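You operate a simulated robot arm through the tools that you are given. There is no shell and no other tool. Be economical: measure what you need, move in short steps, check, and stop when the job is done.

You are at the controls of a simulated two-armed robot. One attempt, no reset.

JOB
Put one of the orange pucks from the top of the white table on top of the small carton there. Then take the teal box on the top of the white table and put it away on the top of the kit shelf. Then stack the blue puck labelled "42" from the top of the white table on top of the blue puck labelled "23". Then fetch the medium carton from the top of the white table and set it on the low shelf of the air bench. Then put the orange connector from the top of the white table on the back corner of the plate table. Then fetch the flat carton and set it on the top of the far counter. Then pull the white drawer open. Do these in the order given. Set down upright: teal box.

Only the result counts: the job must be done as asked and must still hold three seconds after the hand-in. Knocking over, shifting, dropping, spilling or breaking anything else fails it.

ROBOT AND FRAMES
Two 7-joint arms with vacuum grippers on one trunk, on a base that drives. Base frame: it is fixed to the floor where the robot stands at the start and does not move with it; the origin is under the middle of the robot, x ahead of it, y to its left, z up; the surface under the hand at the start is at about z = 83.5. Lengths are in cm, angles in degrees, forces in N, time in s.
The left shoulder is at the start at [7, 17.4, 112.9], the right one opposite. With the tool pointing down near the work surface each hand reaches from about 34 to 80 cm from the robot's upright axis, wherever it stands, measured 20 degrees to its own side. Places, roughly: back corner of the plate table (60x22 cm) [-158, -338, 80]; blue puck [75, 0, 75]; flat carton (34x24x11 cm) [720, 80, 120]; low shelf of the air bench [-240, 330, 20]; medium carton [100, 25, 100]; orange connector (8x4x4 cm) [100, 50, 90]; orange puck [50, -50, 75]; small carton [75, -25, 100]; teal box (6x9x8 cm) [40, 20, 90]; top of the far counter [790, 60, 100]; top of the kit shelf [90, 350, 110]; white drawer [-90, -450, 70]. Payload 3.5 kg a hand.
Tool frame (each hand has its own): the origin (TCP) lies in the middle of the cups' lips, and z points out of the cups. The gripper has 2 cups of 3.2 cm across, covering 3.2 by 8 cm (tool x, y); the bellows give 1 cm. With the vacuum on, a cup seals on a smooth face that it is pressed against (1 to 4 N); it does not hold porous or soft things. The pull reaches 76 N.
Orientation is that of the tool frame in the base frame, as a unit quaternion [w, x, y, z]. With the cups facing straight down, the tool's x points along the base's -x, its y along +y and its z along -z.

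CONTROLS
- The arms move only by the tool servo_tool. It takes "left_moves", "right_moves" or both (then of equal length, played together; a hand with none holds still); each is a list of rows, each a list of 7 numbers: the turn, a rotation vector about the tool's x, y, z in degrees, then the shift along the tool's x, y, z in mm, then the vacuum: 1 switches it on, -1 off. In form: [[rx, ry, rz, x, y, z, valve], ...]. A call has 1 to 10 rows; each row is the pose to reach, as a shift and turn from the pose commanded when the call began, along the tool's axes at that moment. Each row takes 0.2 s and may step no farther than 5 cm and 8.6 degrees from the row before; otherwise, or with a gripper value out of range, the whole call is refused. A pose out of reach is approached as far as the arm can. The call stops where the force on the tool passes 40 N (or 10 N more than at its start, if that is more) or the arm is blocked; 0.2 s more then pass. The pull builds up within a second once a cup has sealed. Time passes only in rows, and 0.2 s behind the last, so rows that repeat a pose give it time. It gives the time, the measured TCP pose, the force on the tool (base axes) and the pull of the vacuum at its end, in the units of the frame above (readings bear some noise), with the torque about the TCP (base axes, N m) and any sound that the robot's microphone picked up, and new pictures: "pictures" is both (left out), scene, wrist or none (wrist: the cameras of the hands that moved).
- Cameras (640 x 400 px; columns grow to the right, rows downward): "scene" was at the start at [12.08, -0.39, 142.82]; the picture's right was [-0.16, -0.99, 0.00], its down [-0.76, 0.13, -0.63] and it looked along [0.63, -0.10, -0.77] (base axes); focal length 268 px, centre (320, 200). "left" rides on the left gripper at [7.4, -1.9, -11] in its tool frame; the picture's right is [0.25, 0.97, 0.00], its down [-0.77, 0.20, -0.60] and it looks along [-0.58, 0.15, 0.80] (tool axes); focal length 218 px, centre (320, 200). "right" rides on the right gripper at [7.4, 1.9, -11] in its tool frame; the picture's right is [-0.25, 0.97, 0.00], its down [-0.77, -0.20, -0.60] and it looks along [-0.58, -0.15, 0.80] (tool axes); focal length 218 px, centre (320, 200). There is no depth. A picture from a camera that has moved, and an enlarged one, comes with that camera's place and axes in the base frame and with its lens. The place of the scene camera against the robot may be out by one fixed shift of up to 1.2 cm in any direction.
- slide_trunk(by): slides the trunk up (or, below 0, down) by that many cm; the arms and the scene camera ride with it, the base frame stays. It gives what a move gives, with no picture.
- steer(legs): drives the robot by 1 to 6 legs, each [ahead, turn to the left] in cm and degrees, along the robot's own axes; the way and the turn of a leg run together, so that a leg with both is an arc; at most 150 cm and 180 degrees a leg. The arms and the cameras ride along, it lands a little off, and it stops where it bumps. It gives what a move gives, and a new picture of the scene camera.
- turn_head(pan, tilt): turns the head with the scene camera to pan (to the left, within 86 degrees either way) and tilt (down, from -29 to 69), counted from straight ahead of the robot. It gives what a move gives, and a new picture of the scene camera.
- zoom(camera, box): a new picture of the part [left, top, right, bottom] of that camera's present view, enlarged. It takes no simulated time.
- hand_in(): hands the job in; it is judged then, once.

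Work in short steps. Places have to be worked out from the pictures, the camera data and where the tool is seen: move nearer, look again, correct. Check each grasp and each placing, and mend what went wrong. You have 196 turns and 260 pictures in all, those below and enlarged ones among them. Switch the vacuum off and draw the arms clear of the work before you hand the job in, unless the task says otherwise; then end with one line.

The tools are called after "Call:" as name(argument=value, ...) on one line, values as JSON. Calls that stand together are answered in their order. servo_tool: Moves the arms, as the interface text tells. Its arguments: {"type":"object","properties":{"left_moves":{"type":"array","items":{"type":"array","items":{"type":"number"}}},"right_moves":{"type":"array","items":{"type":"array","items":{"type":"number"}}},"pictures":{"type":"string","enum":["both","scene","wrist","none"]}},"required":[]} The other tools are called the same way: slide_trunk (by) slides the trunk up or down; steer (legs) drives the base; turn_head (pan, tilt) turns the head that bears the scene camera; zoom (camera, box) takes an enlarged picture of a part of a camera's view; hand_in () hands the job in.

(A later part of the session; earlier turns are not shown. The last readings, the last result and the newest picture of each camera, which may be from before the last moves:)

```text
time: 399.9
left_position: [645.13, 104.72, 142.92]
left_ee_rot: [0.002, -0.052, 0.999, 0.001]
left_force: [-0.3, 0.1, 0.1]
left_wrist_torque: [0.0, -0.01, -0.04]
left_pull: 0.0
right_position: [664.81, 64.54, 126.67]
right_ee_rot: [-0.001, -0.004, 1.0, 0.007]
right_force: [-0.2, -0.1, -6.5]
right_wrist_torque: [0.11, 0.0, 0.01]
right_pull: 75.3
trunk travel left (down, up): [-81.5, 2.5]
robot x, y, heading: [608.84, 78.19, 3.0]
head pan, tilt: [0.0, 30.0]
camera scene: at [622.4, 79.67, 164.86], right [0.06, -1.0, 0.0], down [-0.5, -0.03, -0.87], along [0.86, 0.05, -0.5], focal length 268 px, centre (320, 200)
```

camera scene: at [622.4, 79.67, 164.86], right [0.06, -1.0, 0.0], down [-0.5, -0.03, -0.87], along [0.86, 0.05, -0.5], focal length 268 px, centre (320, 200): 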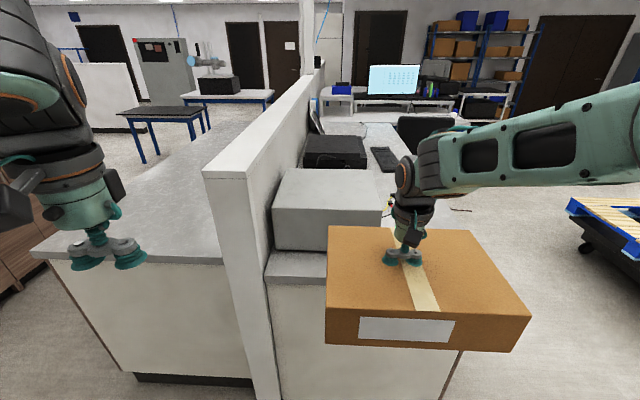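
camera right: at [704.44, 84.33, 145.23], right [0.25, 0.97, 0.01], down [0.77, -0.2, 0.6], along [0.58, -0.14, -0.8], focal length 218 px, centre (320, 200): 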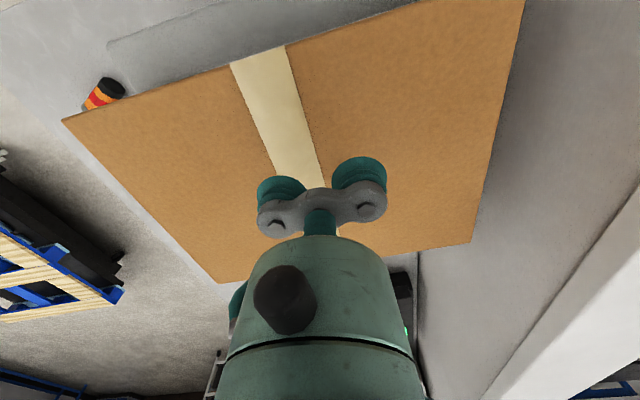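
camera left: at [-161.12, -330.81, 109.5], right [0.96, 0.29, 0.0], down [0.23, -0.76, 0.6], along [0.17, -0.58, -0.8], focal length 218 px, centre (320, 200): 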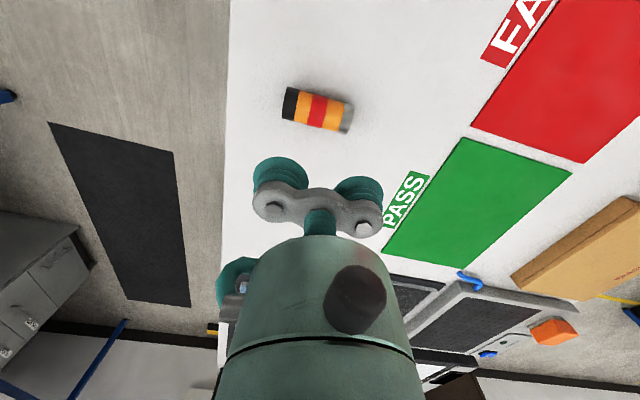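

The carton hangs well. I drive round to the counter's front: south, then east along y≈−47.

Call:
steer(legs=[[0, -92], [125, 0], [0, 90], [110, 0]])

Call:
turn_head(pan=15, tilt=25)

```text
time: 419.2
left_position: [759.28, -29.55, 142.83]
left_ee_rot: [0.001, -0.009, 1.0, 0.0]
left_force: [-0.4, 0.3, 0.4]
left_wrist_torque: [-0.01, -0.01, 0.02]
left_pull: 0.1
right_position: [775.34, -71.53, 126.53]
right_ee_rot: [-0.001, 0.039, 0.999, 0.007]
right_force: [-0.6, 0.4, -5.2]
right_wrist_torque: [0.1, 0.04, 0.03]
right_pull: 75.4
trunk travel left (down, up): [-81.5, 2.5]
robot x, y, heading: [720.78, -52.91, -1.7]
head pan, tilt: [0.0, 30.0]
camera scene: at [734.32, -52.61, 164.86], right [-0.03, -1.0, 0.0], down [-0.5, 0.02, -0.87], along [0.87, -0.03, -0.5], focal length 268 px, centre (320, 200)
```

scene: 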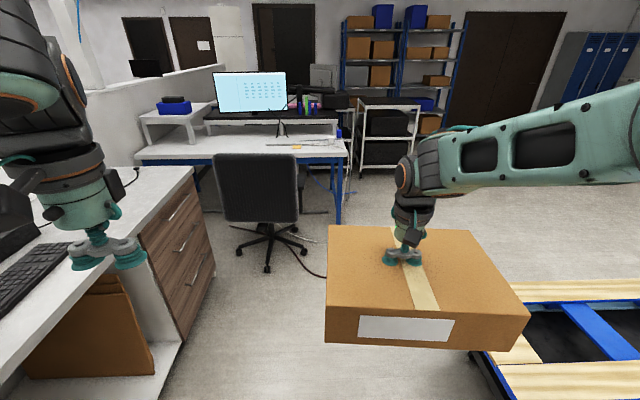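

```text
time: 420.0
left_position: [759.23, -29.56, 142.8]
left_ee_rot: [0.001, -0.01, 1.0, 0.0]
left_force: [0.5, 0.2, -0.8]
left_wrist_torque: [0.0, -0.02, 0.0]
left_pull: 0.0
right_position: [775.57, -71.57, 126.55]
right_ee_rot: [-0.002, 0.04, 0.999, 0.006]
right_force: [0.5, 1.2, -6.1]
right_wrist_torque: [0.09, 0.03, -0.01]
right_pull: 74.9
trunk travel left (down, up): [-81.5, 2.5]
robot x, y, heading: [720.39, -52.75, -1.7]
head pan, tilt: [15.0, 25.0]
camera scene: at [734.38, -50.23, 165.64], right [0.23, -0.97, 0.0], down [-0.41, -0.1, -0.91], along [0.88, 0.21, -0.42], focal length 268 px, centre (320, 200)
```

scene: 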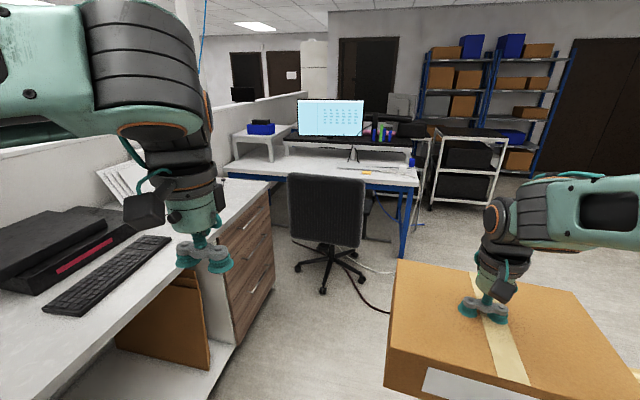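

Free counter area past the keyboard: centre ≈[850,38], front edge y≈21. I raise the trunk the last 2.4 cm (to clear the chair back), drive on and face the counter.

Call:
slide_trunk(by=2.4)

Call:
steer(legs=[[113, 0], [0, 92]])

Call:
turn_head(pan=-5, tilt=40)

```text
time: 420.7
left_position: [759.3, -29.54, 145.26]
left_ee_rot: [0.0, -0.01, 1.0, 0.0]
left_force: [-0.8, -0.2, -0.7]
left_wrist_torque: [-0.01, 0.01, 0.0]
left_pull: 0.0
right_position: [775.38, -71.51, 129.04]
right_ee_rot: [-0.002, 0.04, 0.999, 0.006]
right_force: [0.5, -0.2, -6.7]
right_wrist_torque: [0.12, 0.01, 0.0]
right_pull: 75.9
trunk travel left (down, up): [-83.9, 0.1]
robot x, y, heading: [720.53, -53.2, -1.9]
head pan, tilt: [15.0, 25.0]
```

```text
time: 430.4
left_position: [811.64, -19.4, 145.21]
left_ee_rot: [0.001, 0.72, -0.694, -0.001]
left_force: [-0.4, -1.0, 0.3]
left_wrist_torque: [-0.04, -0.02, -0.01]
left_pull: 0.1
right_position: [853.28, -2.37, 129.02]
right_ee_rot: [-0.006, -0.685, 0.728, 0.003]
right_force: [0.1, -0.1, -6.4]
right_wrist_torque: [-0.02, 0.12, 0.01]
right_pull: 75.4
trunk travel left (down, up): [-83.9, 0.1]
robot x, y, heading: [835.68, -57.66, 89.1]
head pan, tilt: [15.0, 25.0]
camera scene: at [833.03, -42.6, 168.05], right [0.97, 0.25, 0.0], down [0.1, -0.41, -0.91], along [-0.22, 0.88, -0.42], focal length 268 px, centre (320, 200)
```

scene: 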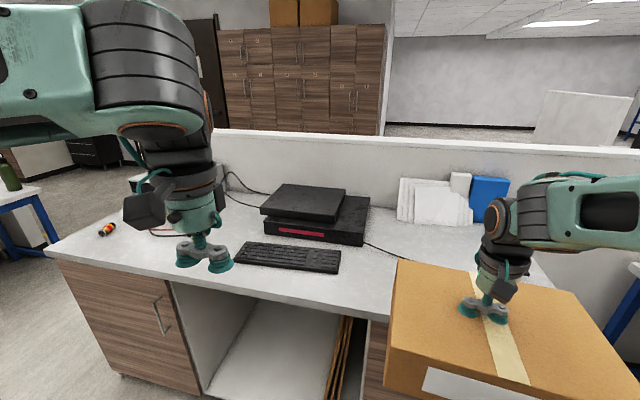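

```text
time: 431.3
left_position: [811.61, -19.39, 145.12]
left_ee_rot: [0.0, 0.72, -0.694, -0.002]
left_force: [0.3, 0.3, 0.7]
left_wrist_torque: [0.0, 0.01, 0.02]
left_pull: 0.2
right_position: [853.15, -2.46, 128.95]
right_ee_rot: [-0.005, -0.685, 0.728, 0.003]
right_force: [-0.1, 0.9, -6.5]
right_wrist_torque: [0.0, 0.08, -0.01]
right_pull: 75.2
trunk travel left (down, up): [-83.9, 0.1]
robot x, y, heading: [835.85, -57.56, 89.1]
head pan, tilt: [-5.0, 40.0]
camera scene: at [836.07, -43.11, 165.72], right [0.99, -0.1, 0.0], down [-0.06, -0.64, -0.77], along [0.08, 0.76, -0.64], focal length 268 px, centre (320, 200)
```

scene: 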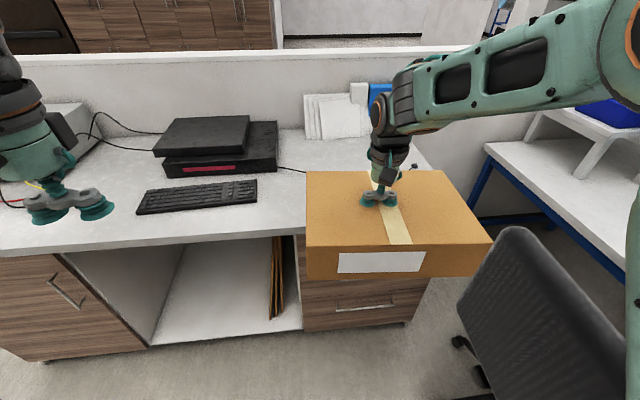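

I drive 38 cm ahead so the carton hangs over the free area (target ≈[853,35.5]).

Call:
steer(legs=[[38, 0]])

Call:
servo_tool(right_moves=[[0, 0, -1.8, 0, 0, 20, 1], [0, 0, -3.5, 0, 10, 50, 1], [0, 0, -3.5, 0, 10, 80, 1], [0, 0, -3.5, 0, 10, 80, 1]], pictures="both")

```text
time: 433.7
left_position: [811.61, 18.98, 145.31]
left_ee_rot: [-0.001, 0.724, -0.69, -0.002]
left_force: [0.0, 0.0, -0.6]
left_wrist_torque: [0.0, 0.0, -0.01]
left_pull: 0.0
right_position: [852.88, 36.28, 129.1]
right_ee_rot: [-0.005, -0.689, 0.725, 0.004]
right_force: [-0.4, 0.0, -5.1]
right_wrist_torque: [-0.01, 0.1, 0.03]
right_pull: 74.9
trunk travel left (down, up): [-83.9, 0.1]
robot x, y, heading: [835.74, -18.72, 89.9]
head pan, tilt: [-5.0, 40.0]
camera scene: at [836.3, -4.59, 165.74], right [1.0, -0.09, 0.0], down [-0.06, -0.64, -0.77], along [0.07, 0.76, -0.64], focal length 268 px, centre (320, 200)
```

scene: 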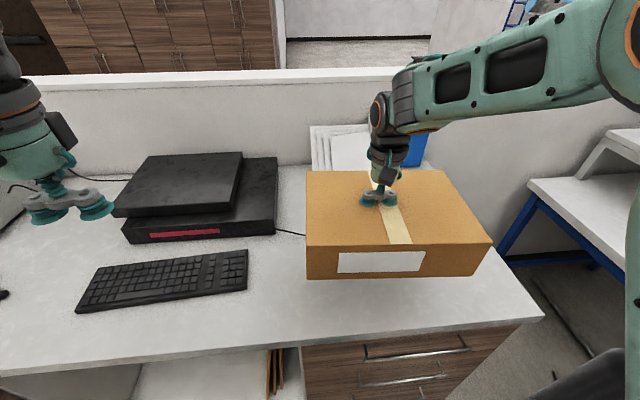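

```text
time: 434.7
left_position: [811.55, 19.19, 145.26]
left_ee_rot: [0.0, 0.724, -0.69, -0.001]
left_force: [0.1, -0.1, -0.2]
left_wrist_torque: [0.02, -0.01, -0.03]
left_pull: 0.0
right_position: [851.8, 36.53, 121.06]
right_ee_rot: [0.004, 0.711, -0.704, -0.004]
right_force: [-0.8, 0.7, -5.9]
right_wrist_torque: [-0.05, 0.11, 0.03]
right_pull: 75.4
trunk travel left (down, up): [-83.9, 0.1]
robot x, y, heading: [836.02, -18.95, 89.9]
head pan, tilt: [-5.0, 40.0]
camera scene: at [836.36, -4.36, 165.72], right [1.0, -0.09, 0.0], down [-0.06, -0.64, -0.77], along [0.07, 0.76, -0.64], focal length 268 px, centre (320, 200)
camera right: at [850.17, 29.14, 132.06], right [-0.97, 0.24, 0.01], down [0.2, 0.77, 0.6], along [0.14, 0.58, -0.8], focal length 218 px, centre (320, 200)
```

scene: 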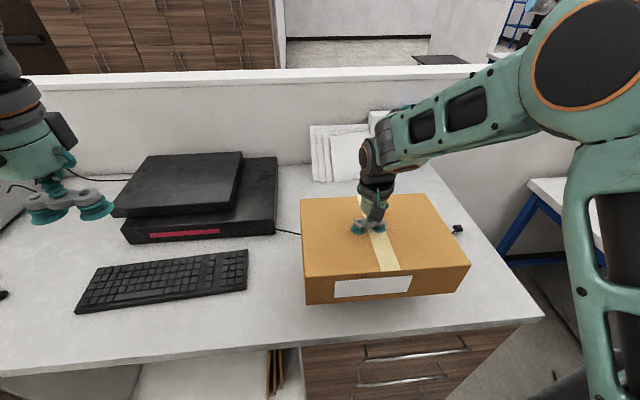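
right: 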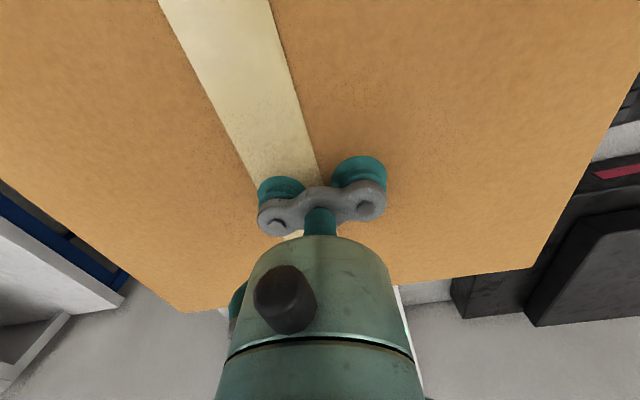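

The cable behind lies at y≈57, front edge y≈22. I shift 2.5 cm inward and lower to just above the counter.

Call:
servo_tool(right_moves=[[0, 0, 0, -25, 0, 20, 1], [0, 0, 0, -25, 0, 50, 1], [0, 0, 0, -25, 0, 75, 1], [0, 0, 0, -25, 0, 90, 1], [0, 0, 0, -25, 0, 98, 1], [0, 0, 0, -25, 0, 98, 1]], pictures="scene")

```text
time: 436.1
left_position: [811.57, 19.09, 145.23]
left_ee_rot: [-0.001, 0.724, -0.69, -0.001]
left_force: [-0.5, -0.1, 0.5]
left_wrist_torque: [0.02, 0.01, 0.0]
left_pull: 0.0
right_position: [851.72, 38.9, 111.17]
right_ee_rot: [0.005, 0.711, -0.703, -0.004]
right_force: [-0.4, -0.4, -6.1]
right_wrist_torque: [-0.02, 0.11, 0.0]
right_pull: 75.6
trunk travel left (down, up): [-83.9, 0.1]
robot x, y, heading: [835.82, -18.5, 89.8]
head pan, tilt: [-5.0, 40.0]
camera scene: at [836.3, -4.43, 165.73], right [1.0, -0.09, 0.0], down [-0.06, -0.64, -0.77], along [0.07, 0.76, -0.64], focal length 268 px, centre (320, 200)
```

scene: 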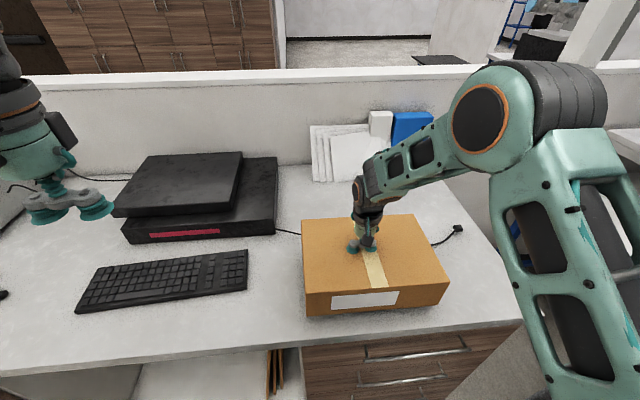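

The cable passes close to the back right corner; I shift 1.3 cm toward me and lower in small steps.

Call:
servo_tool(right_moves=[[0, 0, 0, 7, 8, 0, 1], [0, 0, 0, 14, 15, 0, 1], [0, 0, 0, 14, 15, 6, 1], [0, 0, 0, 14, 15, 10, 1], [0, 0, 0, 14, 15, 13, 1], [0, 0, 0, 14, 15, 13, 1]], pictures="none")

```text
time: 437.5
left_position: [811.51, 19.08, 145.17]
left_ee_rot: [0.0, 0.723, -0.691, -0.002]
left_force: [0.0, 0.0, -0.5]
left_wrist_torque: [0.0, -0.01, -0.01]
left_pull: 0.1
right_position: [850.06, 37.65, 109.86]
right_ee_rot: [0.005, 0.711, -0.703, -0.003]
right_force: [0.4, -0.3, -5.9]
right_wrist_torque: [-0.02, 0.15, 0.01]
right_pull: 75.7
trunk travel left (down, up): [-83.9, 0.1]
robot x, y, heading: [836.0, -18.91, 89.6]
head pan, tilt: [-5.0, 40.0]
```

Call:
servo_tool(right_moves=[[0, 0, 0, 0, 0, 4, 1], [0, 0, 0, 0, 0, 7, 1], [0, 0, 0, 0, 0, 10, 1], [0, 0, 0, 0, 0, 10, 1]], pictures="none")

```text
time: 438.5
left_position: [811.51, 19.02, 145.3]
left_ee_rot: [0.0, 0.724, -0.69, -0.002]
left_force: [-0.3, -0.3, -0.2]
left_wrist_torque: [0.01, 0.01, 0.01]
left_pull: 0.1
right_position: [850.26, 37.39, 108.9]
right_ee_rot: [0.005, 0.711, -0.703, -0.002]
right_force: [0.3, 0.6, -6.2]
right_wrist_torque: [-0.06, 0.13, 0.0]
right_pull: 75.7
trunk travel left (down, up): [-83.9, 0.1]
robot x, y, heading: [836.27, -18.88, 89.8]
head pan, tilt: [-5.0, 40.0]
```

Call:
servo_tool(right_moves=[[0, 0, 0, 0, 0, 4, 1], [0, 0, 0, 0, 0, 7, 1], [0, 0, 0, 0, 0, 10, 1], [0, 0, 0, 0, 0, 10, 1]], pictures="scene")

```text
time: 439.5
left_position: [811.39, 19.1, 145.24]
left_ee_rot: [-0.001, 0.724, -0.69, -0.001]
left_force: [0.5, -1.4, 0.4]
left_wrist_torque: [-0.01, -0.01, -0.01]
left_pull: 0.0
right_position: [850.09, 37.56, 107.94]
right_ee_rot: [0.004, 0.711, -0.703, -0.003]
right_force: [-1.9, -0.2, -0.4]
right_wrist_torque: [0.37, -0.59, 0.1]
right_pull: 75.0
trunk travel left (down, up): [-83.9, 0.1]
robot x, y, heading: [835.96, -18.6, 89.9]
head pan, tilt: [-5.0, 40.0]
camera scene: at [836.2, -4.41, 165.73], right [1.0, -0.09, 0.0], down [-0.06, -0.64, -0.77], along [0.07, 0.76, -0.64], focal length 268 px, centre (320, 200)
```

scene: 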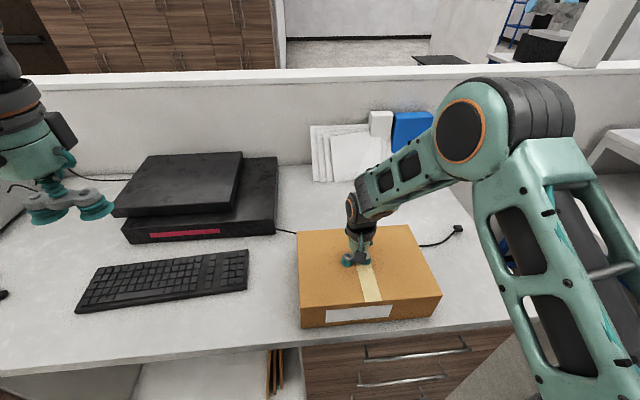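

First contact. 2 mm more, then release and rise.

Call:
servo_tool(right_moves=[[0, 0, 0, 0, 0, 3, 1], [0, 0, 0, 0, 0, 3, 1], [0, 0, 0, 0, 0, 3, -1], [0, 0, 0, 0, 0, 3, -1], [0, 0, 0, 0, 0, 1, -1], [0, 0, 0, 0, 0, 0, -1], [0, 0, 0, 0, 0, -6, -1], [0, 0, 0, 0, 0, -20, -1], [0, 0, 0, 0, 0, -60, -1], [0, 0, 0, 0, 0, -100, -1]], pictures="both")

```text
time: 441.7
left_position: [811.47, 18.89, 145.32]
left_ee_rot: [-0.001, 0.723, -0.69, -0.002]
left_force: [0.1, -0.1, 0.2]
left_wrist_torque: [0.0, 0.01, 0.02]
left_pull: 0.1
right_position: [850.06, 37.44, 117.97]
right_ee_rot: [0.006, 0.711, -0.703, -0.003]
right_force: [0.0, -0.4, -0.5]
right_wrist_torque: [0.0, 0.0, 0.01]
right_pull: 0.0
trunk travel left (down, up): [-83.9, 0.1]
robot x, y, heading: [836.14, -18.85, 89.9]
head pan, tilt: [-5.0, 40.0]
camera scene: at [836.26, -4.57, 165.73], right [1.0, -0.09, 0.0], down [-0.06, -0.64, -0.77], along [0.07, 0.76, -0.64], focal length 268 px, centre (320, 200)
camera right: at [848.42, 30.12, 129.01], right [-0.97, 0.24, 0.01], down [0.2, 0.77, 0.6], along [0.14, 0.58, -0.8], focal length 218 px, centre (320, 200)
```

scene: 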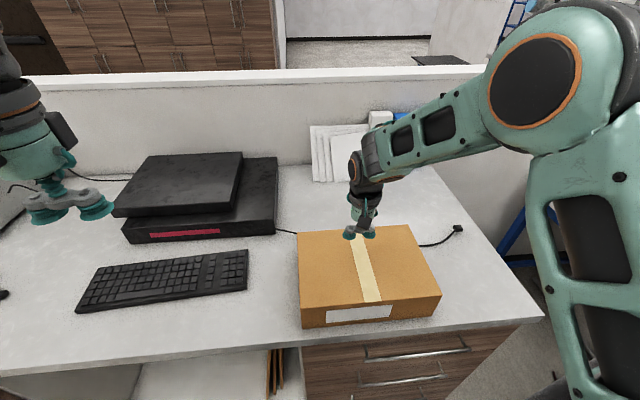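
right: 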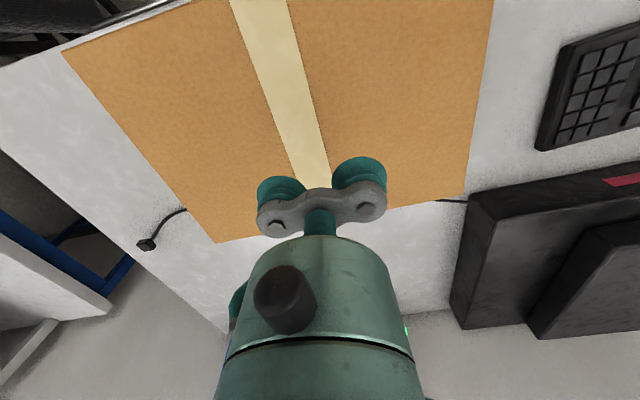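

The flat carton rests level on the counter. I raise the hand a bit and drive back along the same route, first to the pallet gap.

Call:
servo_tool(right_moves=[[0, 0, 0, 20, 0, -30, -1], [0, 0, 0, 50, 0, -60, -1], [0, 0, 0, 80, 0, -80, -1], [0, 0, 0, 100, 0, -80, -1]], pictures="none")

Call:
steer(legs=[[-38, 0], [0, 90], [150, 0]])

```text
time: 442.7
left_position: [811.66, 19.05, 145.24]
left_ee_rot: [-0.001, 0.724, -0.69, -0.002]
left_force: [-1.0, 0.0, -0.6]
left_wrist_torque: [0.0, -0.01, 0.03]
left_pull: 0.0
right_position: [850.38, 27.7, 125.84]
right_ee_rot: [0.005, 0.711, -0.703, -0.003]
right_force: [0.2, -0.3, -0.4]
right_wrist_torque: [-0.05, -0.03, 0.04]
right_pull: 0.0
trunk travel left (down, up): [-83.9, 0.1]
robot x, y, heading: [835.8, -18.9, 89.7]
head pan, tilt: [-5.0, 40.0]
```

```text
time: 455.9
left_position: [649.2, -79.63, 145.33]
left_ee_rot: [0.001, 1.0, 0.025, -0.001]
left_force: [-0.5, -0.9, -0.1]
left_wrist_torque: [-0.03, 0.0, 0.03]
left_pull: 0.0
right_position: [640.49, -40.74, 125.78]
right_ee_rot: [0.006, 1.0, 0.005, 0.001]
right_force: [0.2, 0.1, 0.7]
right_wrist_torque: [0.01, -0.03, 0.01]
right_pull: 0.0
trunk travel left (down, up): [-83.9, 0.1]
robot x, y, heading: [686.91, -54.95, 179.6]
head pan, tilt: [-5.0, 40.0]
camera scene: at [672.98, -53.45, 165.73], right [0.09, 1.0, 0.0], down [0.64, -0.06, -0.77], along [-0.76, 0.07, -0.64], focal length 268 px, centre (320, 200)
```

scene: 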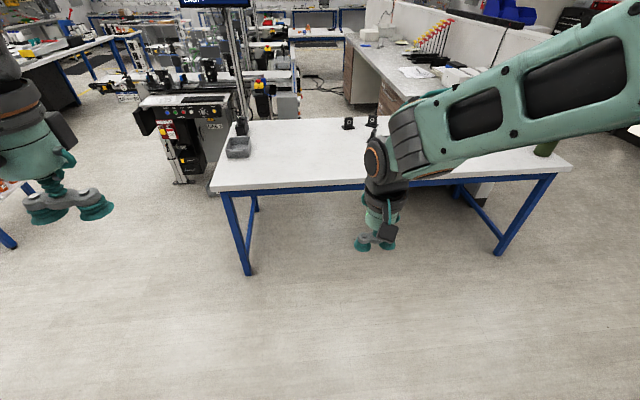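

Next leg to [507,-220] and face the gap.

Call:
steer(legs=[[0, 43], [150, 0], [94, 0], [0, -27]])

Call:
turn_head(pan=0, tilt=40)

```text
time: 471.1
left_position: [480.71, -256.41, 145.17]
left_ee_rot: [0.002, 0.985, 0.17, -0.002]
left_force: [0.2, -0.3, -0.3]
left_wrist_torque: [-0.01, 0.0, -0.01]
left_pull: 0.1
right_position: [461.37, -221.7, 125.79]
right_ee_rot: [0.006, 0.988, 0.151, 0.002]
right_force: [-0.3, -1.5, -0.1]
right_wrist_torque: [0.0, 0.02, -0.02]
right_pull: 0.1
trunk travel left (down, up): [-83.9, 0.1]
robot x, y, heading: [509.98, -222.08, -163.3]
head pan, tilt: [-5.0, 40.0]
camera scene: at [496.27, -224.39, 165.73], right [-0.2, 0.98, 0.0], down [0.63, 0.13, -0.77], along [-0.75, -0.15, -0.64], focal length 268 px, centre (320, 200)
```

scene: 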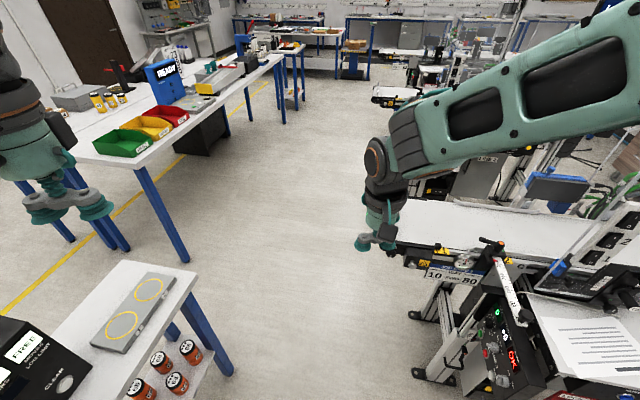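

```text
time: 471.8
left_position: [480.85, -256.37, 145.23]
left_ee_rot: [0.001, 0.986, 0.169, -0.002]
left_force: [-0.2, 0.7, 0.6]
left_wrist_torque: [0.02, -0.02, 0.02]
left_pull: 0.1
right_position: [461.25, -221.68, 125.76]
right_ee_rot: [0.006, 0.988, 0.152, 0.002]
right_force: [-0.2, 0.0, -0.2]
right_wrist_torque: [0.0, 0.01, 0.02]
right_pull: 0.1
trunk travel left (down, up): [-83.9, 0.1]
robot x, y, heading: [509.69, -222.37, -163.4]
head pan, tilt: [0.0, 40.0]
camera scene: at [496.42, -225.02, 165.72], right [-0.29, 0.96, 0.0], down [0.62, 0.18, -0.77], along [-0.73, -0.22, -0.64], focal length 268 px, centre (320, 200)
```

scene: 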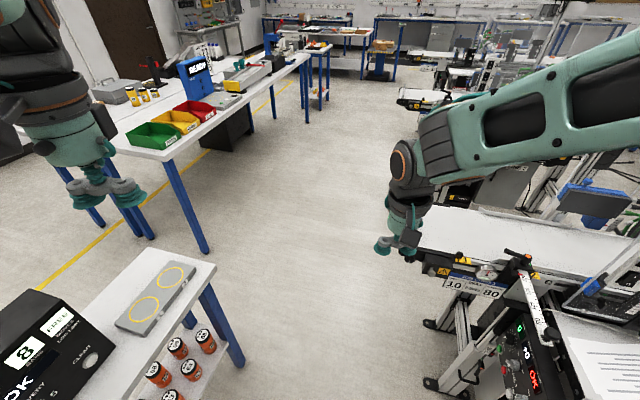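

Lined up with the gap. I pass through and follow the aisle west.

Call:
steer(legs=[[142, 0], [0, -5], [120, 0], [0, -13], [140, 0]])

Call:
turn_head(pan=15, tilt=12)

```text
time: 492.6
left_position: [77.41, -320.03, 145.33]
left_ee_rot: [0.002, 0.999, 0.034, -0.001]
left_force: [-0.4, 0.3, 0.0]
left_wrist_torque: [0.01, 0.0, 0.01]
left_pull: 0.0
right_position: [67.91, -281.39, 125.85]
right_ee_rot: [0.007, 1.0, 0.018, 0.001]
right_force: [-0.2, -0.2, 0.0]
right_wrist_torque: [0.01, 0.02, -0.01]
right_pull: 0.2
trunk travel left (down, up): [-83.9, 0.1]
robot x, y, heading: [114.8, -294.9, -179.1]
head pan, tilt: [0.0, 40.0]
camera scene: at [100.65, -294.08, 165.73], right [-0.02, 1.0, 0.0], down [0.64, 0.01, -0.77], along [-0.77, -0.01, -0.64], focal length 268 px, centre (320, 200)
```

scene: 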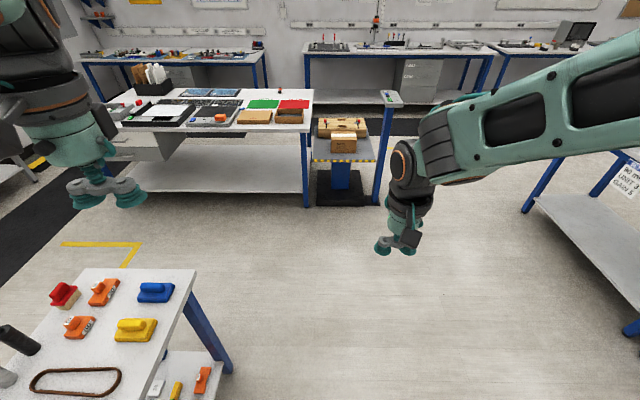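

```text
time: 493.5
left_position: [77.3, -319.97, 145.33]
left_ee_rot: [0.001, 0.999, 0.035, -0.002]
left_force: [-0.4, -1.0, 0.0]
left_wrist_torque: [-0.06, 0.01, -0.01]
left_pull: 0.1
right_position: [67.9, -281.39, 125.86]
right_ee_rot: [0.006, 1.0, 0.017, 0.0]
right_force: [0.3, 0.3, -0.1]
right_wrist_torque: [-0.01, -0.02, 0.0]
right_pull: 0.1
trunk travel left (down, up): [-83.9, 0.1]
robot x, y, heading: [114.62, -294.81, -178.8]
head pan, tilt: [15.0, 12.0]
camera scene: at [100.09, -296.5, 170.16], right [-0.28, 0.96, 0.0], down [0.2, 0.06, -0.98], along [-0.94, -0.27, -0.21], focal length 268 px, centre (320, 200)
```

scene: 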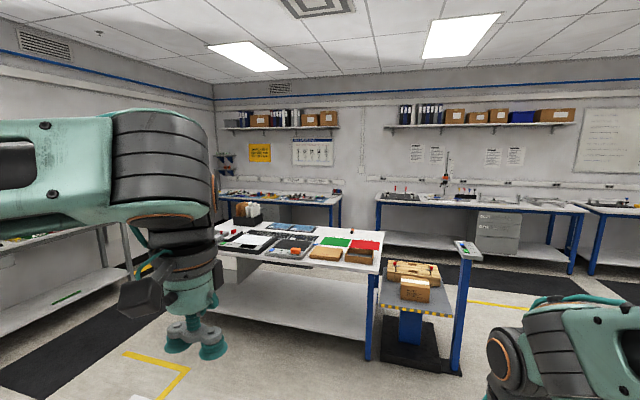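

The white drawer seems to hang under the near side of the plate table at its south end (~[-90,-450,70]). I zoom in.

Call:
turn_head(pan=25, tilt=30)

Call:
zoom(camera="scene", box=[200, 80, 440, 250])

```text
time: 494.3
left_position: [77.21, -320.06, 145.24]
left_ee_rot: [0.001, 0.999, 0.035, -0.001]
left_force: [0.4, 0.5, 0.3]
left_wrist_torque: [0.04, 0.01, 0.01]
left_pull: 0.2
right_position: [67.98, -281.4, 125.9]
right_ee_rot: [0.007, 1.0, 0.017, 0.0]
right_force: [0.3, 0.6, 0.5]
right_wrist_torque: [-0.03, 0.0, 0.01]
right_pull: 0.1
trunk travel left (down, up): [-83.9, 0.1]
robot x, y, heading: [114.66, -294.52, -179.1]
head pan, tilt: [25.0, 30.0]
camera scene: at [100.96, -297.89, 167.27], right [-0.44, 0.9, 0.0], down [0.45, 0.22, -0.87], along [-0.78, -0.38, -0.5], focal length 268 px, centre (320, 200)
```

scene: 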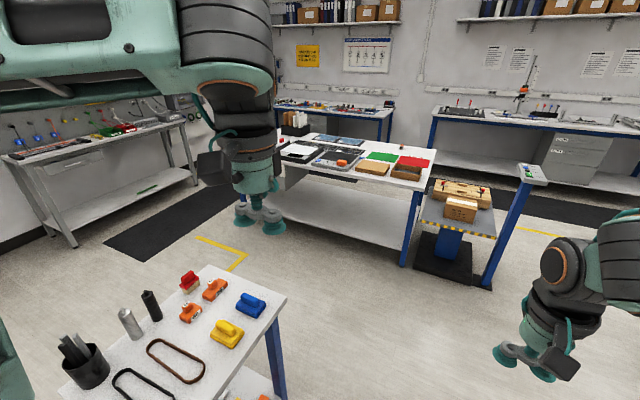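

```text
2.35 times, centred on (320, 165) of scene
camera zoom: at [100.96, -297.89, 167.27], right [-0.44, 0.9, 0.0], down [0.45, 0.22, -0.87], along [-0.78, -0.38, -0.5], focal length 630 px, centre (320, 282)
```

zoom: 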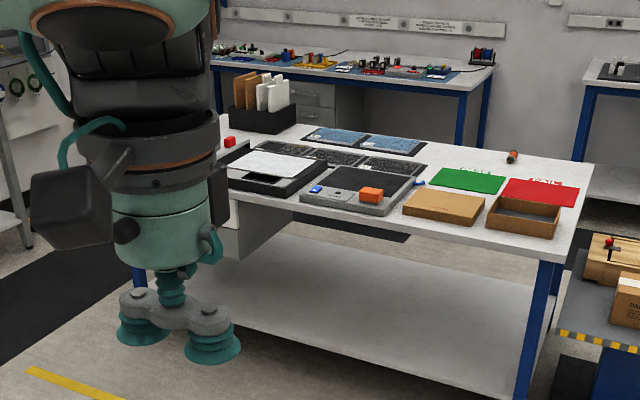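

The connector is still in place. The drawer unit hangs under the table's south end facing +x. I drive to about [-25,-425] and face it.

Call:
steer(legs=[[138, 0], [0, 89], [125, 0], [0, -90]])

Call:
turn_head(pan=0, tilt=45)

```text
time: 514.8
left_position: [-66.84, -446.99, 145.3]
left_ee_rot: [0.001, 1.0, 0.016, -0.001]
left_force: [0.2, 0.0, 0.1]
left_wrist_torque: [0.04, 0.0, 0.03]
left_pull: 0.1
right_position: [-74.95, -407.99, 125.89]
right_ee_rot: [0.006, 1.0, -0.003, 0.001]
right_force: [0.0, -0.4, 0.0]
right_wrist_torque: [-0.01, -0.01, 0.05]
right_pull: 0.0
trunk travel left (down, up): [-83.9, 0.1]
robot x, y, heading: [-28.44, -422.83, 179.0]
head pan, tilt: [25.0, 30.0]
camera scene: at [-42.46, -425.83, 167.26], right [-0.41, 0.91, 0.0], down [0.46, 0.2, -0.87], along [-0.79, -0.35, -0.5], focal length 268 px, centre (320, 200)
```

scene: 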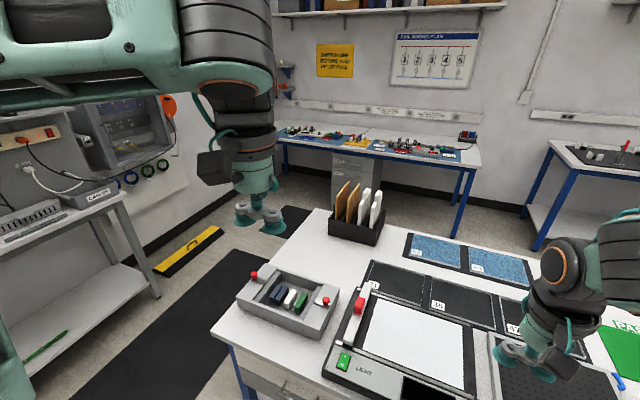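

```text
time: 515.7
left_position: [-66.85, -446.9, 145.34]
left_ee_rot: [0.001, 1.0, 0.016, -0.001]
left_force: [0.1, 0.4, 0.5]
left_wrist_torque: [0.03, 0.01, 0.0]
left_pull: 0.0
right_position: [-74.94, -408.01, 125.78]
right_ee_rot: [0.007, 1.0, -0.003, 0.0]
right_force: [-0.2, -0.3, 0.2]
right_wrist_torque: [0.01, 0.02, 0.02]
right_pull: 0.1
trunk travel left (down, up): [-83.9, 0.1]
robot x, y, heading: [-28.26, -422.72, 179.3]
head pan, tilt: [0.0, 45.0]
camera scene: at [-42.32, -421.94, 165.0], right [0.02, 1.0, 0.0], down [0.71, -0.01, -0.71], along [-0.71, 0.01, -0.71], focal length 268 px, centre (320, 200)
```

scene: 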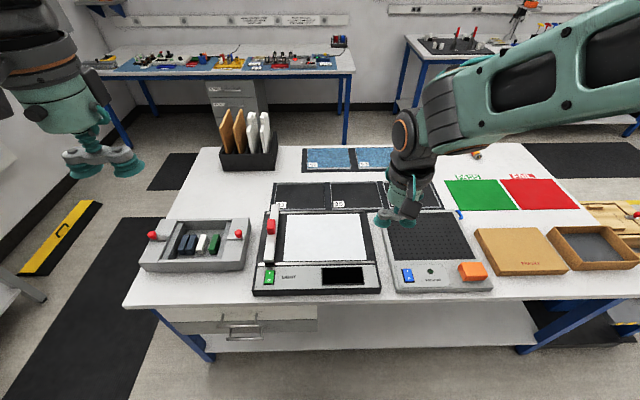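

The drawer front with its handle is under the table's left end. I back 15 cm and lower the trunk for a straight look at it.

Call:
steer(legs=[[-15, 0]])

Call:
slide_trunk(by=-40)

Call:
turn_head(pan=20, tilt=40)

```text
time: 517.1
left_position: [-52.21, -447.12, 145.19]
left_ee_rot: [0.002, 1.0, 0.016, -0.001]
left_force: [-0.1, 0.0, 0.1]
left_wrist_torque: [-0.01, 0.0, -0.03]
left_pull: 0.2
right_position: [-60.19, -408.23, 125.69]
right_ee_rot: [0.006, 1.0, -0.003, 0.003]
right_force: [-0.3, -0.1, 0.4]
right_wrist_torque: [0.01, -0.01, 0.02]
right_pull: 0.0
trunk travel left (down, up): [-83.9, 0.1]
robot x, y, heading: [-13.57, -423.48, 179.0]
head pan, tilt: [0.0, 45.0]
camera scene: at [-27.7, -422.22, 164.96], right [0.02, 1.0, 0.0], down [0.71, -0.01, -0.71], along [-0.71, 0.01, -0.71], focal length 268 px, centre (320, 200)
```

scene: 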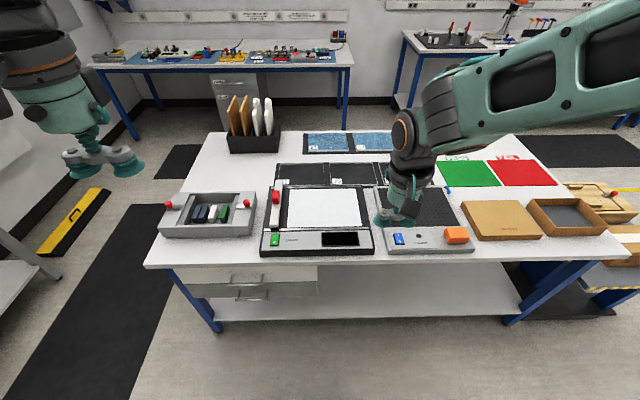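

```text
time: 520.9
left_position: [-51.73, -447.29, 105.34]
left_ee_rot: [0.001, 1.0, 0.016, -0.002]
left_force: [0.4, -0.7, 0.1]
left_wrist_torque: [-0.01, 0.0, -0.01]
left_pull: 0.1
right_position: [-59.9, -408.29, 85.77]
right_ee_rot: [0.006, 1.0, -0.003, 0.001]
right_force: [0.6, 0.0, -0.4]
right_wrist_torque: [-0.02, 0.04, -0.04]
right_pull: 0.0
trunk travel left (down, up): [-43.9, 40.1]
robot x, y, heading: [-13.59, -423.26, 179.3]
head pan, tilt: [0.0, 45.0]
```

```text
time: 521.7
left_position: [-51.78, -447.21, 105.33]
left_ee_rot: [0.002, 1.0, 0.016, -0.002]
left_force: [-0.3, -0.3, 0.6]
left_wrist_torque: [0.01, 0.03, -0.03]
left_pull: 0.0
right_position: [-59.94, -408.21, 85.83]
right_ee_rot: [0.007, 1.0, -0.002, 0.001]
right_force: [0.1, -0.1, 0.7]
right_wrist_torque: [-0.03, -0.02, -0.02]
right_pull: 0.0
trunk travel left (down, up): [-43.9, 40.1]
robot x, y, heading: [-13.95, -424.02, 179.2]
head pan, tilt: [20.0, 40.0]
camera scene: at [-27.25, -425.12, 125.72], right [-0.32, 0.95, 0.0], down [0.61, 0.21, -0.77], along [-0.72, -0.25, -0.64], focal length 268 px, centre (320, 200)
```

scene: 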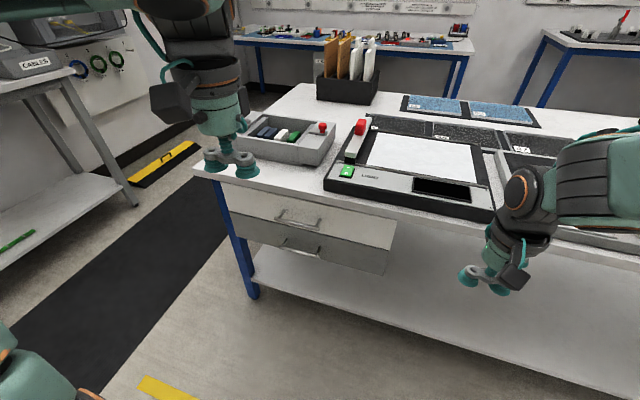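

Two drawers: the upper looks white, the lower grey. I zoom to be sure.

Call:
zoom(camera="scene", box=[200, 170, 420, 290])

```text
2.91 times, centred on (310, 230) of scene
camera zoom: at [-27.25, -425.12, 125.72], right [-0.32, 0.95, 0.0], down [0.61, 0.21, -0.77], along [-0.72, -0.25, -0.64], focal length 779 px, centre (349, 113)
```

zoom: 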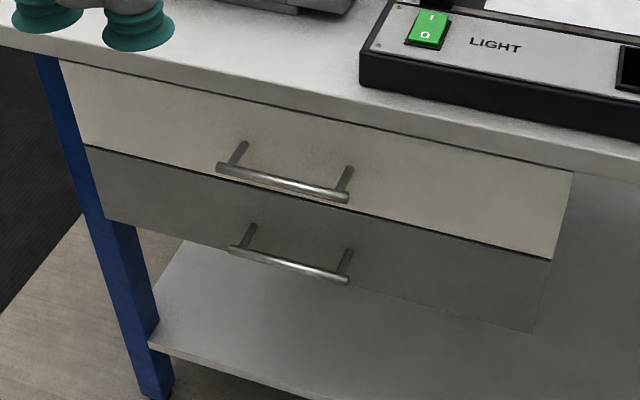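

The upper drawer is white: face x≈−82, y −476…−422, z 64–76, handle y −458…−443. I will suck onto the face right of the handle (y≈−432, z≈70). First I extend the left hand forward to get room to turn it horizontal.

Call:
servo_tool(left_moves=[[0, 0, 0, -45, 0, 0, -1], [0, 0, 0, -90, 0, 0, -1], [0, 0, 0, -135, 0, 0, -1], [0, 0, 0, -180, 0, 0, -1], [0, 0, 0, -225, 0, 0, -1], [0, 0, 0, -270, 0, 0, -1], [0, 0, 0, -300, 0, 0, -1]], pictures="none")

Call:
servo_tool(left_moves=[[0, -8, 0, 0, 0, 0, -1], [0, -16, 0, 0, 0, 0, -1], [0, -24, 0, 0, 0, 0, -1], [0, -32, 0, 0, 0, 0, -1], [0, -40, 0, 0, 0, 0, -1], [0, -48, 0, 0, 0, 0, -1], [0, -56, 0, 0, 0, 0, -1], [0, -64, 0, 0, 0, 0, -1], [0, -72, 0, 0, 0, 0, -1], [0, -80, 0, 0, 0, 0, -1]], pictures="scene")

```text
time: 523.5
left_position: [-81.83, -448.43, 105.55]
left_ee_rot: [0.004, 1.0, 0.015, -0.004]
left_force: [-9.1, 0.9, -18.5]
left_wrist_torque: [-0.59, 0.14, 0.27]
left_pull: 0.1
right_position: [-59.71, -408.33, 85.85]
right_ee_rot: [0.006, 1.0, -0.002, 0.001]
right_force: [0.2, 0.4, -1.2]
right_wrist_torque: [0.01, 0.02, 0.05]
right_pull: 0.0
trunk travel left (down, up): [-43.9, 40.1]
robot x, y, heading: [-13.54, -423.57, 179.0]
head pan, tilt: [20.0, 40.0]
stopped in row 7 (left hand): the force on the tool passed its limit at 47 N (the readings are from after the stop); the commanded pose is now the measured one
```

```text
time: 525.7
left_position: [-81.8, -448.45, 105.58]
left_ee_rot: [0.012, 0.764, 0.01, -0.645]
left_force: [0.3, -0.4, 1.0]
left_wrist_torque: [0.0, -0.02, 0.02]
left_pull: 0.1
right_position: [-59.87, -408.31, 85.85]
right_ee_rot: [0.006, 1.0, -0.003, 0.002]
right_force: [-0.8, 0.0, -0.6]
right_wrist_torque: [0.02, -0.03, -0.03]
right_pull: 0.0
trunk travel left (down, up): [-43.9, 40.1]
robot x, y, heading: [-14.08, -423.41, 179.0]
head pan, tilt: [20.0, 40.0]
camera scene: at [-27.29, -425.14, 125.72], right [-0.33, 0.95, 0.0], down [0.61, 0.21, -0.77], along [-0.72, -0.25, -0.64], focal length 268 px, centre (320, 200)
```

scene: 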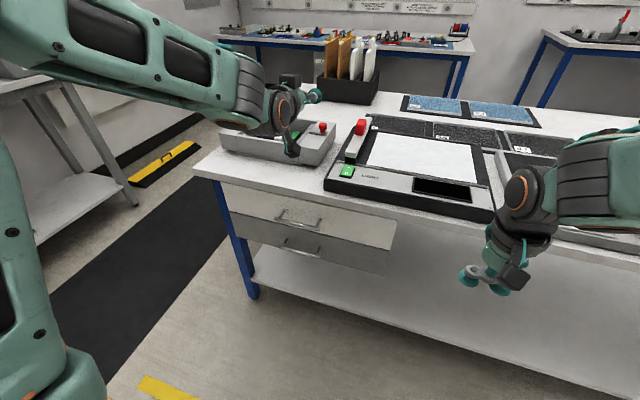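

Now the tool is nearly horizontal with no force. I finish the turn and draw it back 12 cm so it clears the table edge.

Call:
servo_tool(left_moves=[[0, -4, 0, 0, 0, 0, -1], [0, -8, 0, 0, 0, 0, -1], [0, -10, 0, 7, 0, -40, -1], [0, -10, 0, 14, 0, -80, -1], [0, -10, 0, 21, 0, -118, -1], [0, -10, 0, 21, 0, -118, -1]], pictures="both")

```text
time: 527.1
left_position: [-69.78, -447.84, 105.57]
left_ee_rot: [-0.013, -0.704, -0.006, 0.71]
left_force: [0.6, 0.1, -0.4]
left_wrist_torque: [0.02, -0.01, 0.05]
left_pull: 0.1
right_position: [-59.77, -408.04, 85.82]
right_ee_rot: [0.007, 1.0, -0.003, 0.002]
right_force: [0.0, 0.6, -0.2]
right_wrist_torque: [-0.03, 0.01, 0.0]
right_pull: 0.1
trunk travel left (down, up): [-43.9, 40.1]
robot x, y, heading: [-13.35, -423.35, 178.9]
head pan, tilt: [20.0, 40.0]
camera scene: at [-27.29, -424.84, 125.72], right [-0.32, 0.95, 0.0], down [0.61, 0.21, -0.77], along [-0.72, -0.25, -0.64], focal length 268 px, centre (320, 200)
camera left: at [-58.85, -445.55, 98.19], right [0.03, -0.97, -0.24], down [0.62, -0.18, 0.77], along [-0.79, -0.17, 0.59], focal length 218 px, centre (320, 200)
```

scene: 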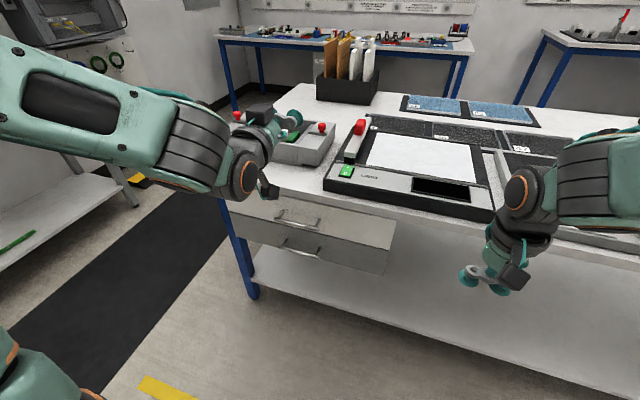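
left: 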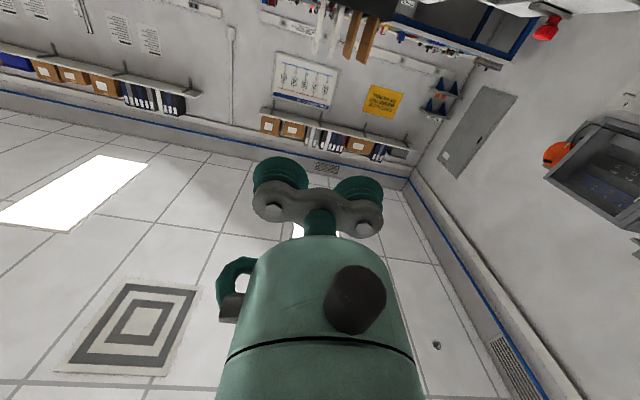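

The tool is horizontal. I lower it to z≈70 and shift to y≈−432 in front of the drawer face, correcting 1.5° yaw.

Call:
servo_tool(left_moves=[[0, 0, 0, 45, 0, 0, -1], [0, 0, 0, 90, 0, 0, -1], [0.5, 0, 0, 135, 0, 0, -1], [1, 0, 0, 180, 0, 0, -1], [1.5, 0, 0, 225, 0, 0, -1], [1.5, 0, 0, 265, -20, 0, -1], [1.5, 0, 0, 300, -55, 0, -1], [1.5, 0, 0, 330, -90, 0, -1], [1.5, 0, 0, 352, -130, 0, -1], [1.5, 0, 0, 355, -158, 0, -1]], pictures="both")

Call:
zoom(camera="scene", box=[200, 170, 440, 320])

```text
time: 529.3
left_position: [-70.54, -432.71, 69.81]
left_ee_rot: [-0.004, -0.705, 0.0, 0.71]
left_force: [-0.2, -0.3, -0.4]
left_wrist_torque: [-0.04, 0.0, -0.05]
left_pull: 0.1
right_position: [-59.85, -408.29, 85.86]
right_ee_rot: [0.006, 1.0, -0.003, 0.001]
right_force: [0.0, 0.5, 0.6]
right_wrist_torque: [0.01, 0.0, 0.02]
right_pull: 0.1
trunk travel left (down, up): [-43.9, 40.1]
robot x, y, heading: [-13.84, -423.08, 178.7]
head pan, tilt: [20.0, 40.0]
camera scene: at [-27.25, -425.15, 125.72], right [-0.33, 0.95, 0.0], down [0.61, 0.21, -0.77], along [-0.72, -0.25, -0.64], focal length 268 px, centre (320, 200)
camera left: at [-59.59, -430.65, 62.45], right [0.0, -0.97, -0.25], down [0.61, -0.19, 0.77], along [-0.79, -0.15, 0.59], focal length 218 px, centre (320, 200)
```

scene: 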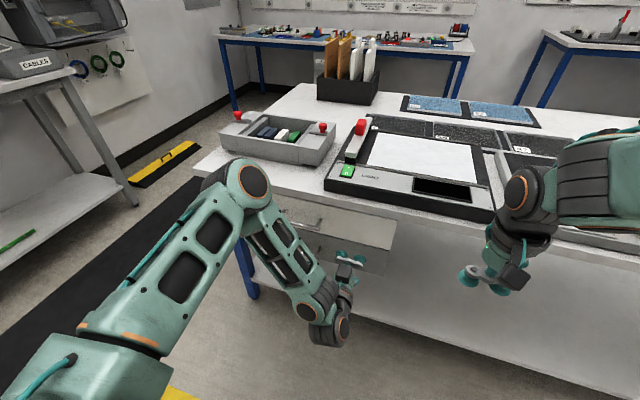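
left: 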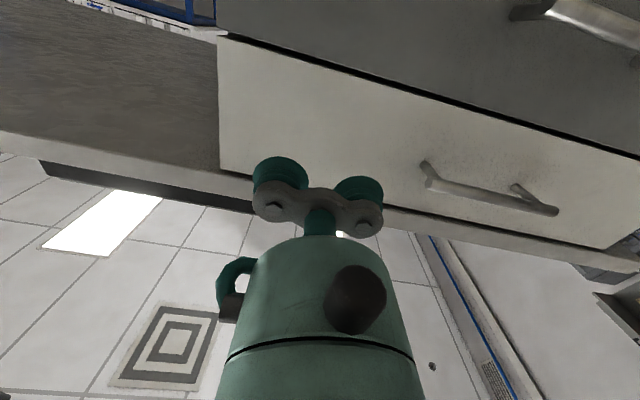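

```text
2.67 times, centred on (320, 245) of scene
camera zoom: at [-27.25, -425.15, 125.72], right [-0.33, 0.95, 0.0], down [0.61, 0.21, -0.77], along [-0.72, -0.25, -0.64], focal length 714 px, centre (320, 80)
```

zoom: 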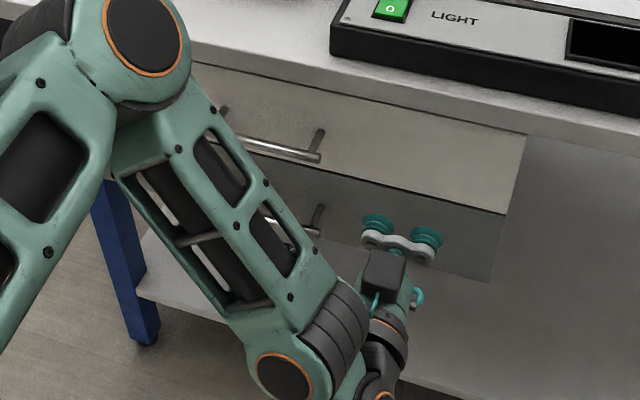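

The cups face the middle of the white drawer front, clear of the handle. I advance with the vacuum on.

Call:
servo_tool(left_moves=[[0, 0, 0, 0, 0, 40, 1], [0, 0, 0, 0, 0, 80, 1], [0, 0, 0, 0, 0, 95, 1], [0, 0, 0, 0, 0, 101, 1], [0, 0, 0, 0, 0, 106, 1], [0, 0, 0, 0, 0, 110, 1], [0, 0, 0, 0, 0, 114, 1], [0, 0, 0, 0, 0, 117, 1], [0, 0, 0, 0, 0, 120, 1], [0, 0, 0, 0, 0, 120, 1]], pictures="wrist")

```text
time: 530.5
left_position: [-80.36, -432.49, 69.96]
left_ee_rot: [-0.004, -0.705, 0.001, 0.709]
left_force: [16.5, -1.9, 13.2]
left_wrist_torque: [0.12, -0.29, 0.06]
left_pull: 75.3
right_position: [-59.46, -408.36, 86.07]
right_ee_rot: [0.007, 1.0, -0.001, 0.0]
right_force: [-0.2, 0.9, 1.0]
right_wrist_torque: [0.03, 0.02, -0.01]
right_pull: 0.0
trunk travel left (down, up): [-43.9, 40.1]
robot x, y, heading: [-13.72, -422.9, 179.2]
head pan, tilt: [20.0, 40.0]
stopped in row 6 (left hand): the force on the tool passed its limit at 47 N (the readings are from after the stop); the commanded pose is now the measured one
camera left: at [-69.51, -430.64, 62.59], right [0.0, -0.97, -0.25], down [0.61, -0.2, 0.77], along [-0.79, -0.15, 0.59], focal length 218 px, centre (320, 200)
```

left: 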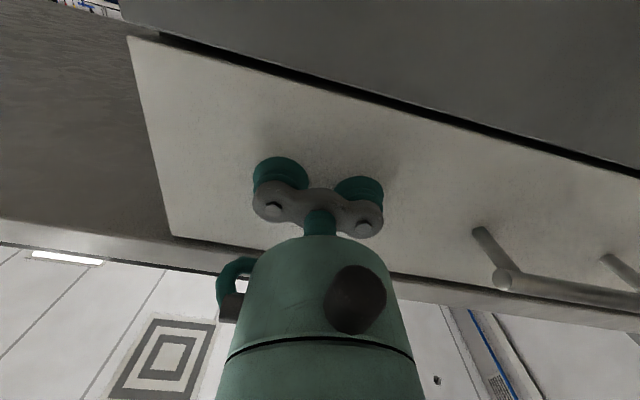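

Sealed on the drawer front (75 N). I pull back gently, 8 cm with the arm.

Call:
servo_tool(left_moves=[[0, 0, 0, 0, 0, -5, 1], [0, 0, 0, 0, 0, -10, 1], [0, 0, 0, 0, 0, -20, 1], [0, 0, 0, 0, 0, -30, 1], [0, 0, 0, 0, 0, -40, 1], [0, 0, 0, 0, 0, -50, 1], [0, 0, 0, 0, 0, -60, 1], [0, 0, 0, 0, 0, -70, 1], [0, 0, 0, 0, 0, -80, 1], [0, 0, 0, 0, 0, -80, 1]], pictures="scene")

```text
time: 532.7
left_position: [-72.44, -432.53, 69.89]
left_ee_rot: [-0.002, -0.706, 0.002, 0.709]
left_force: [0.1, 1.0, 33.9]
left_wrist_torque: [-0.03, -0.36, 0.02]
left_pull: 75.3
right_position: [-59.45, -408.36, 85.98]
right_ee_rot: [0.006, 1.0, -0.002, 0.0]
right_force: [0.3, -0.2, 0.2]
right_wrist_torque: [0.02, 0.01, 0.01]
right_pull: 0.1
trunk travel left (down, up): [-43.9, 40.1]
robot x, y, heading: [-13.63, -423.36, 178.8]
head pan, tilt: [20.0, 40.0]
camera scene: at [-26.77, -425.07, 125.78], right [-0.33, 0.95, 0.0], down [0.6, 0.21, -0.77], along [-0.73, -0.25, -0.64], focal length 268 px, centre (320, 200)
```

scene: 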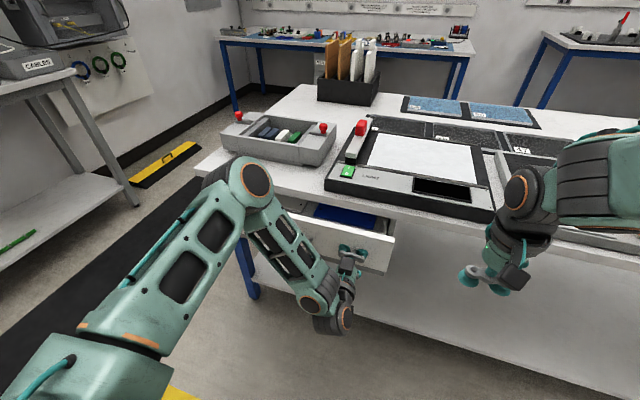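

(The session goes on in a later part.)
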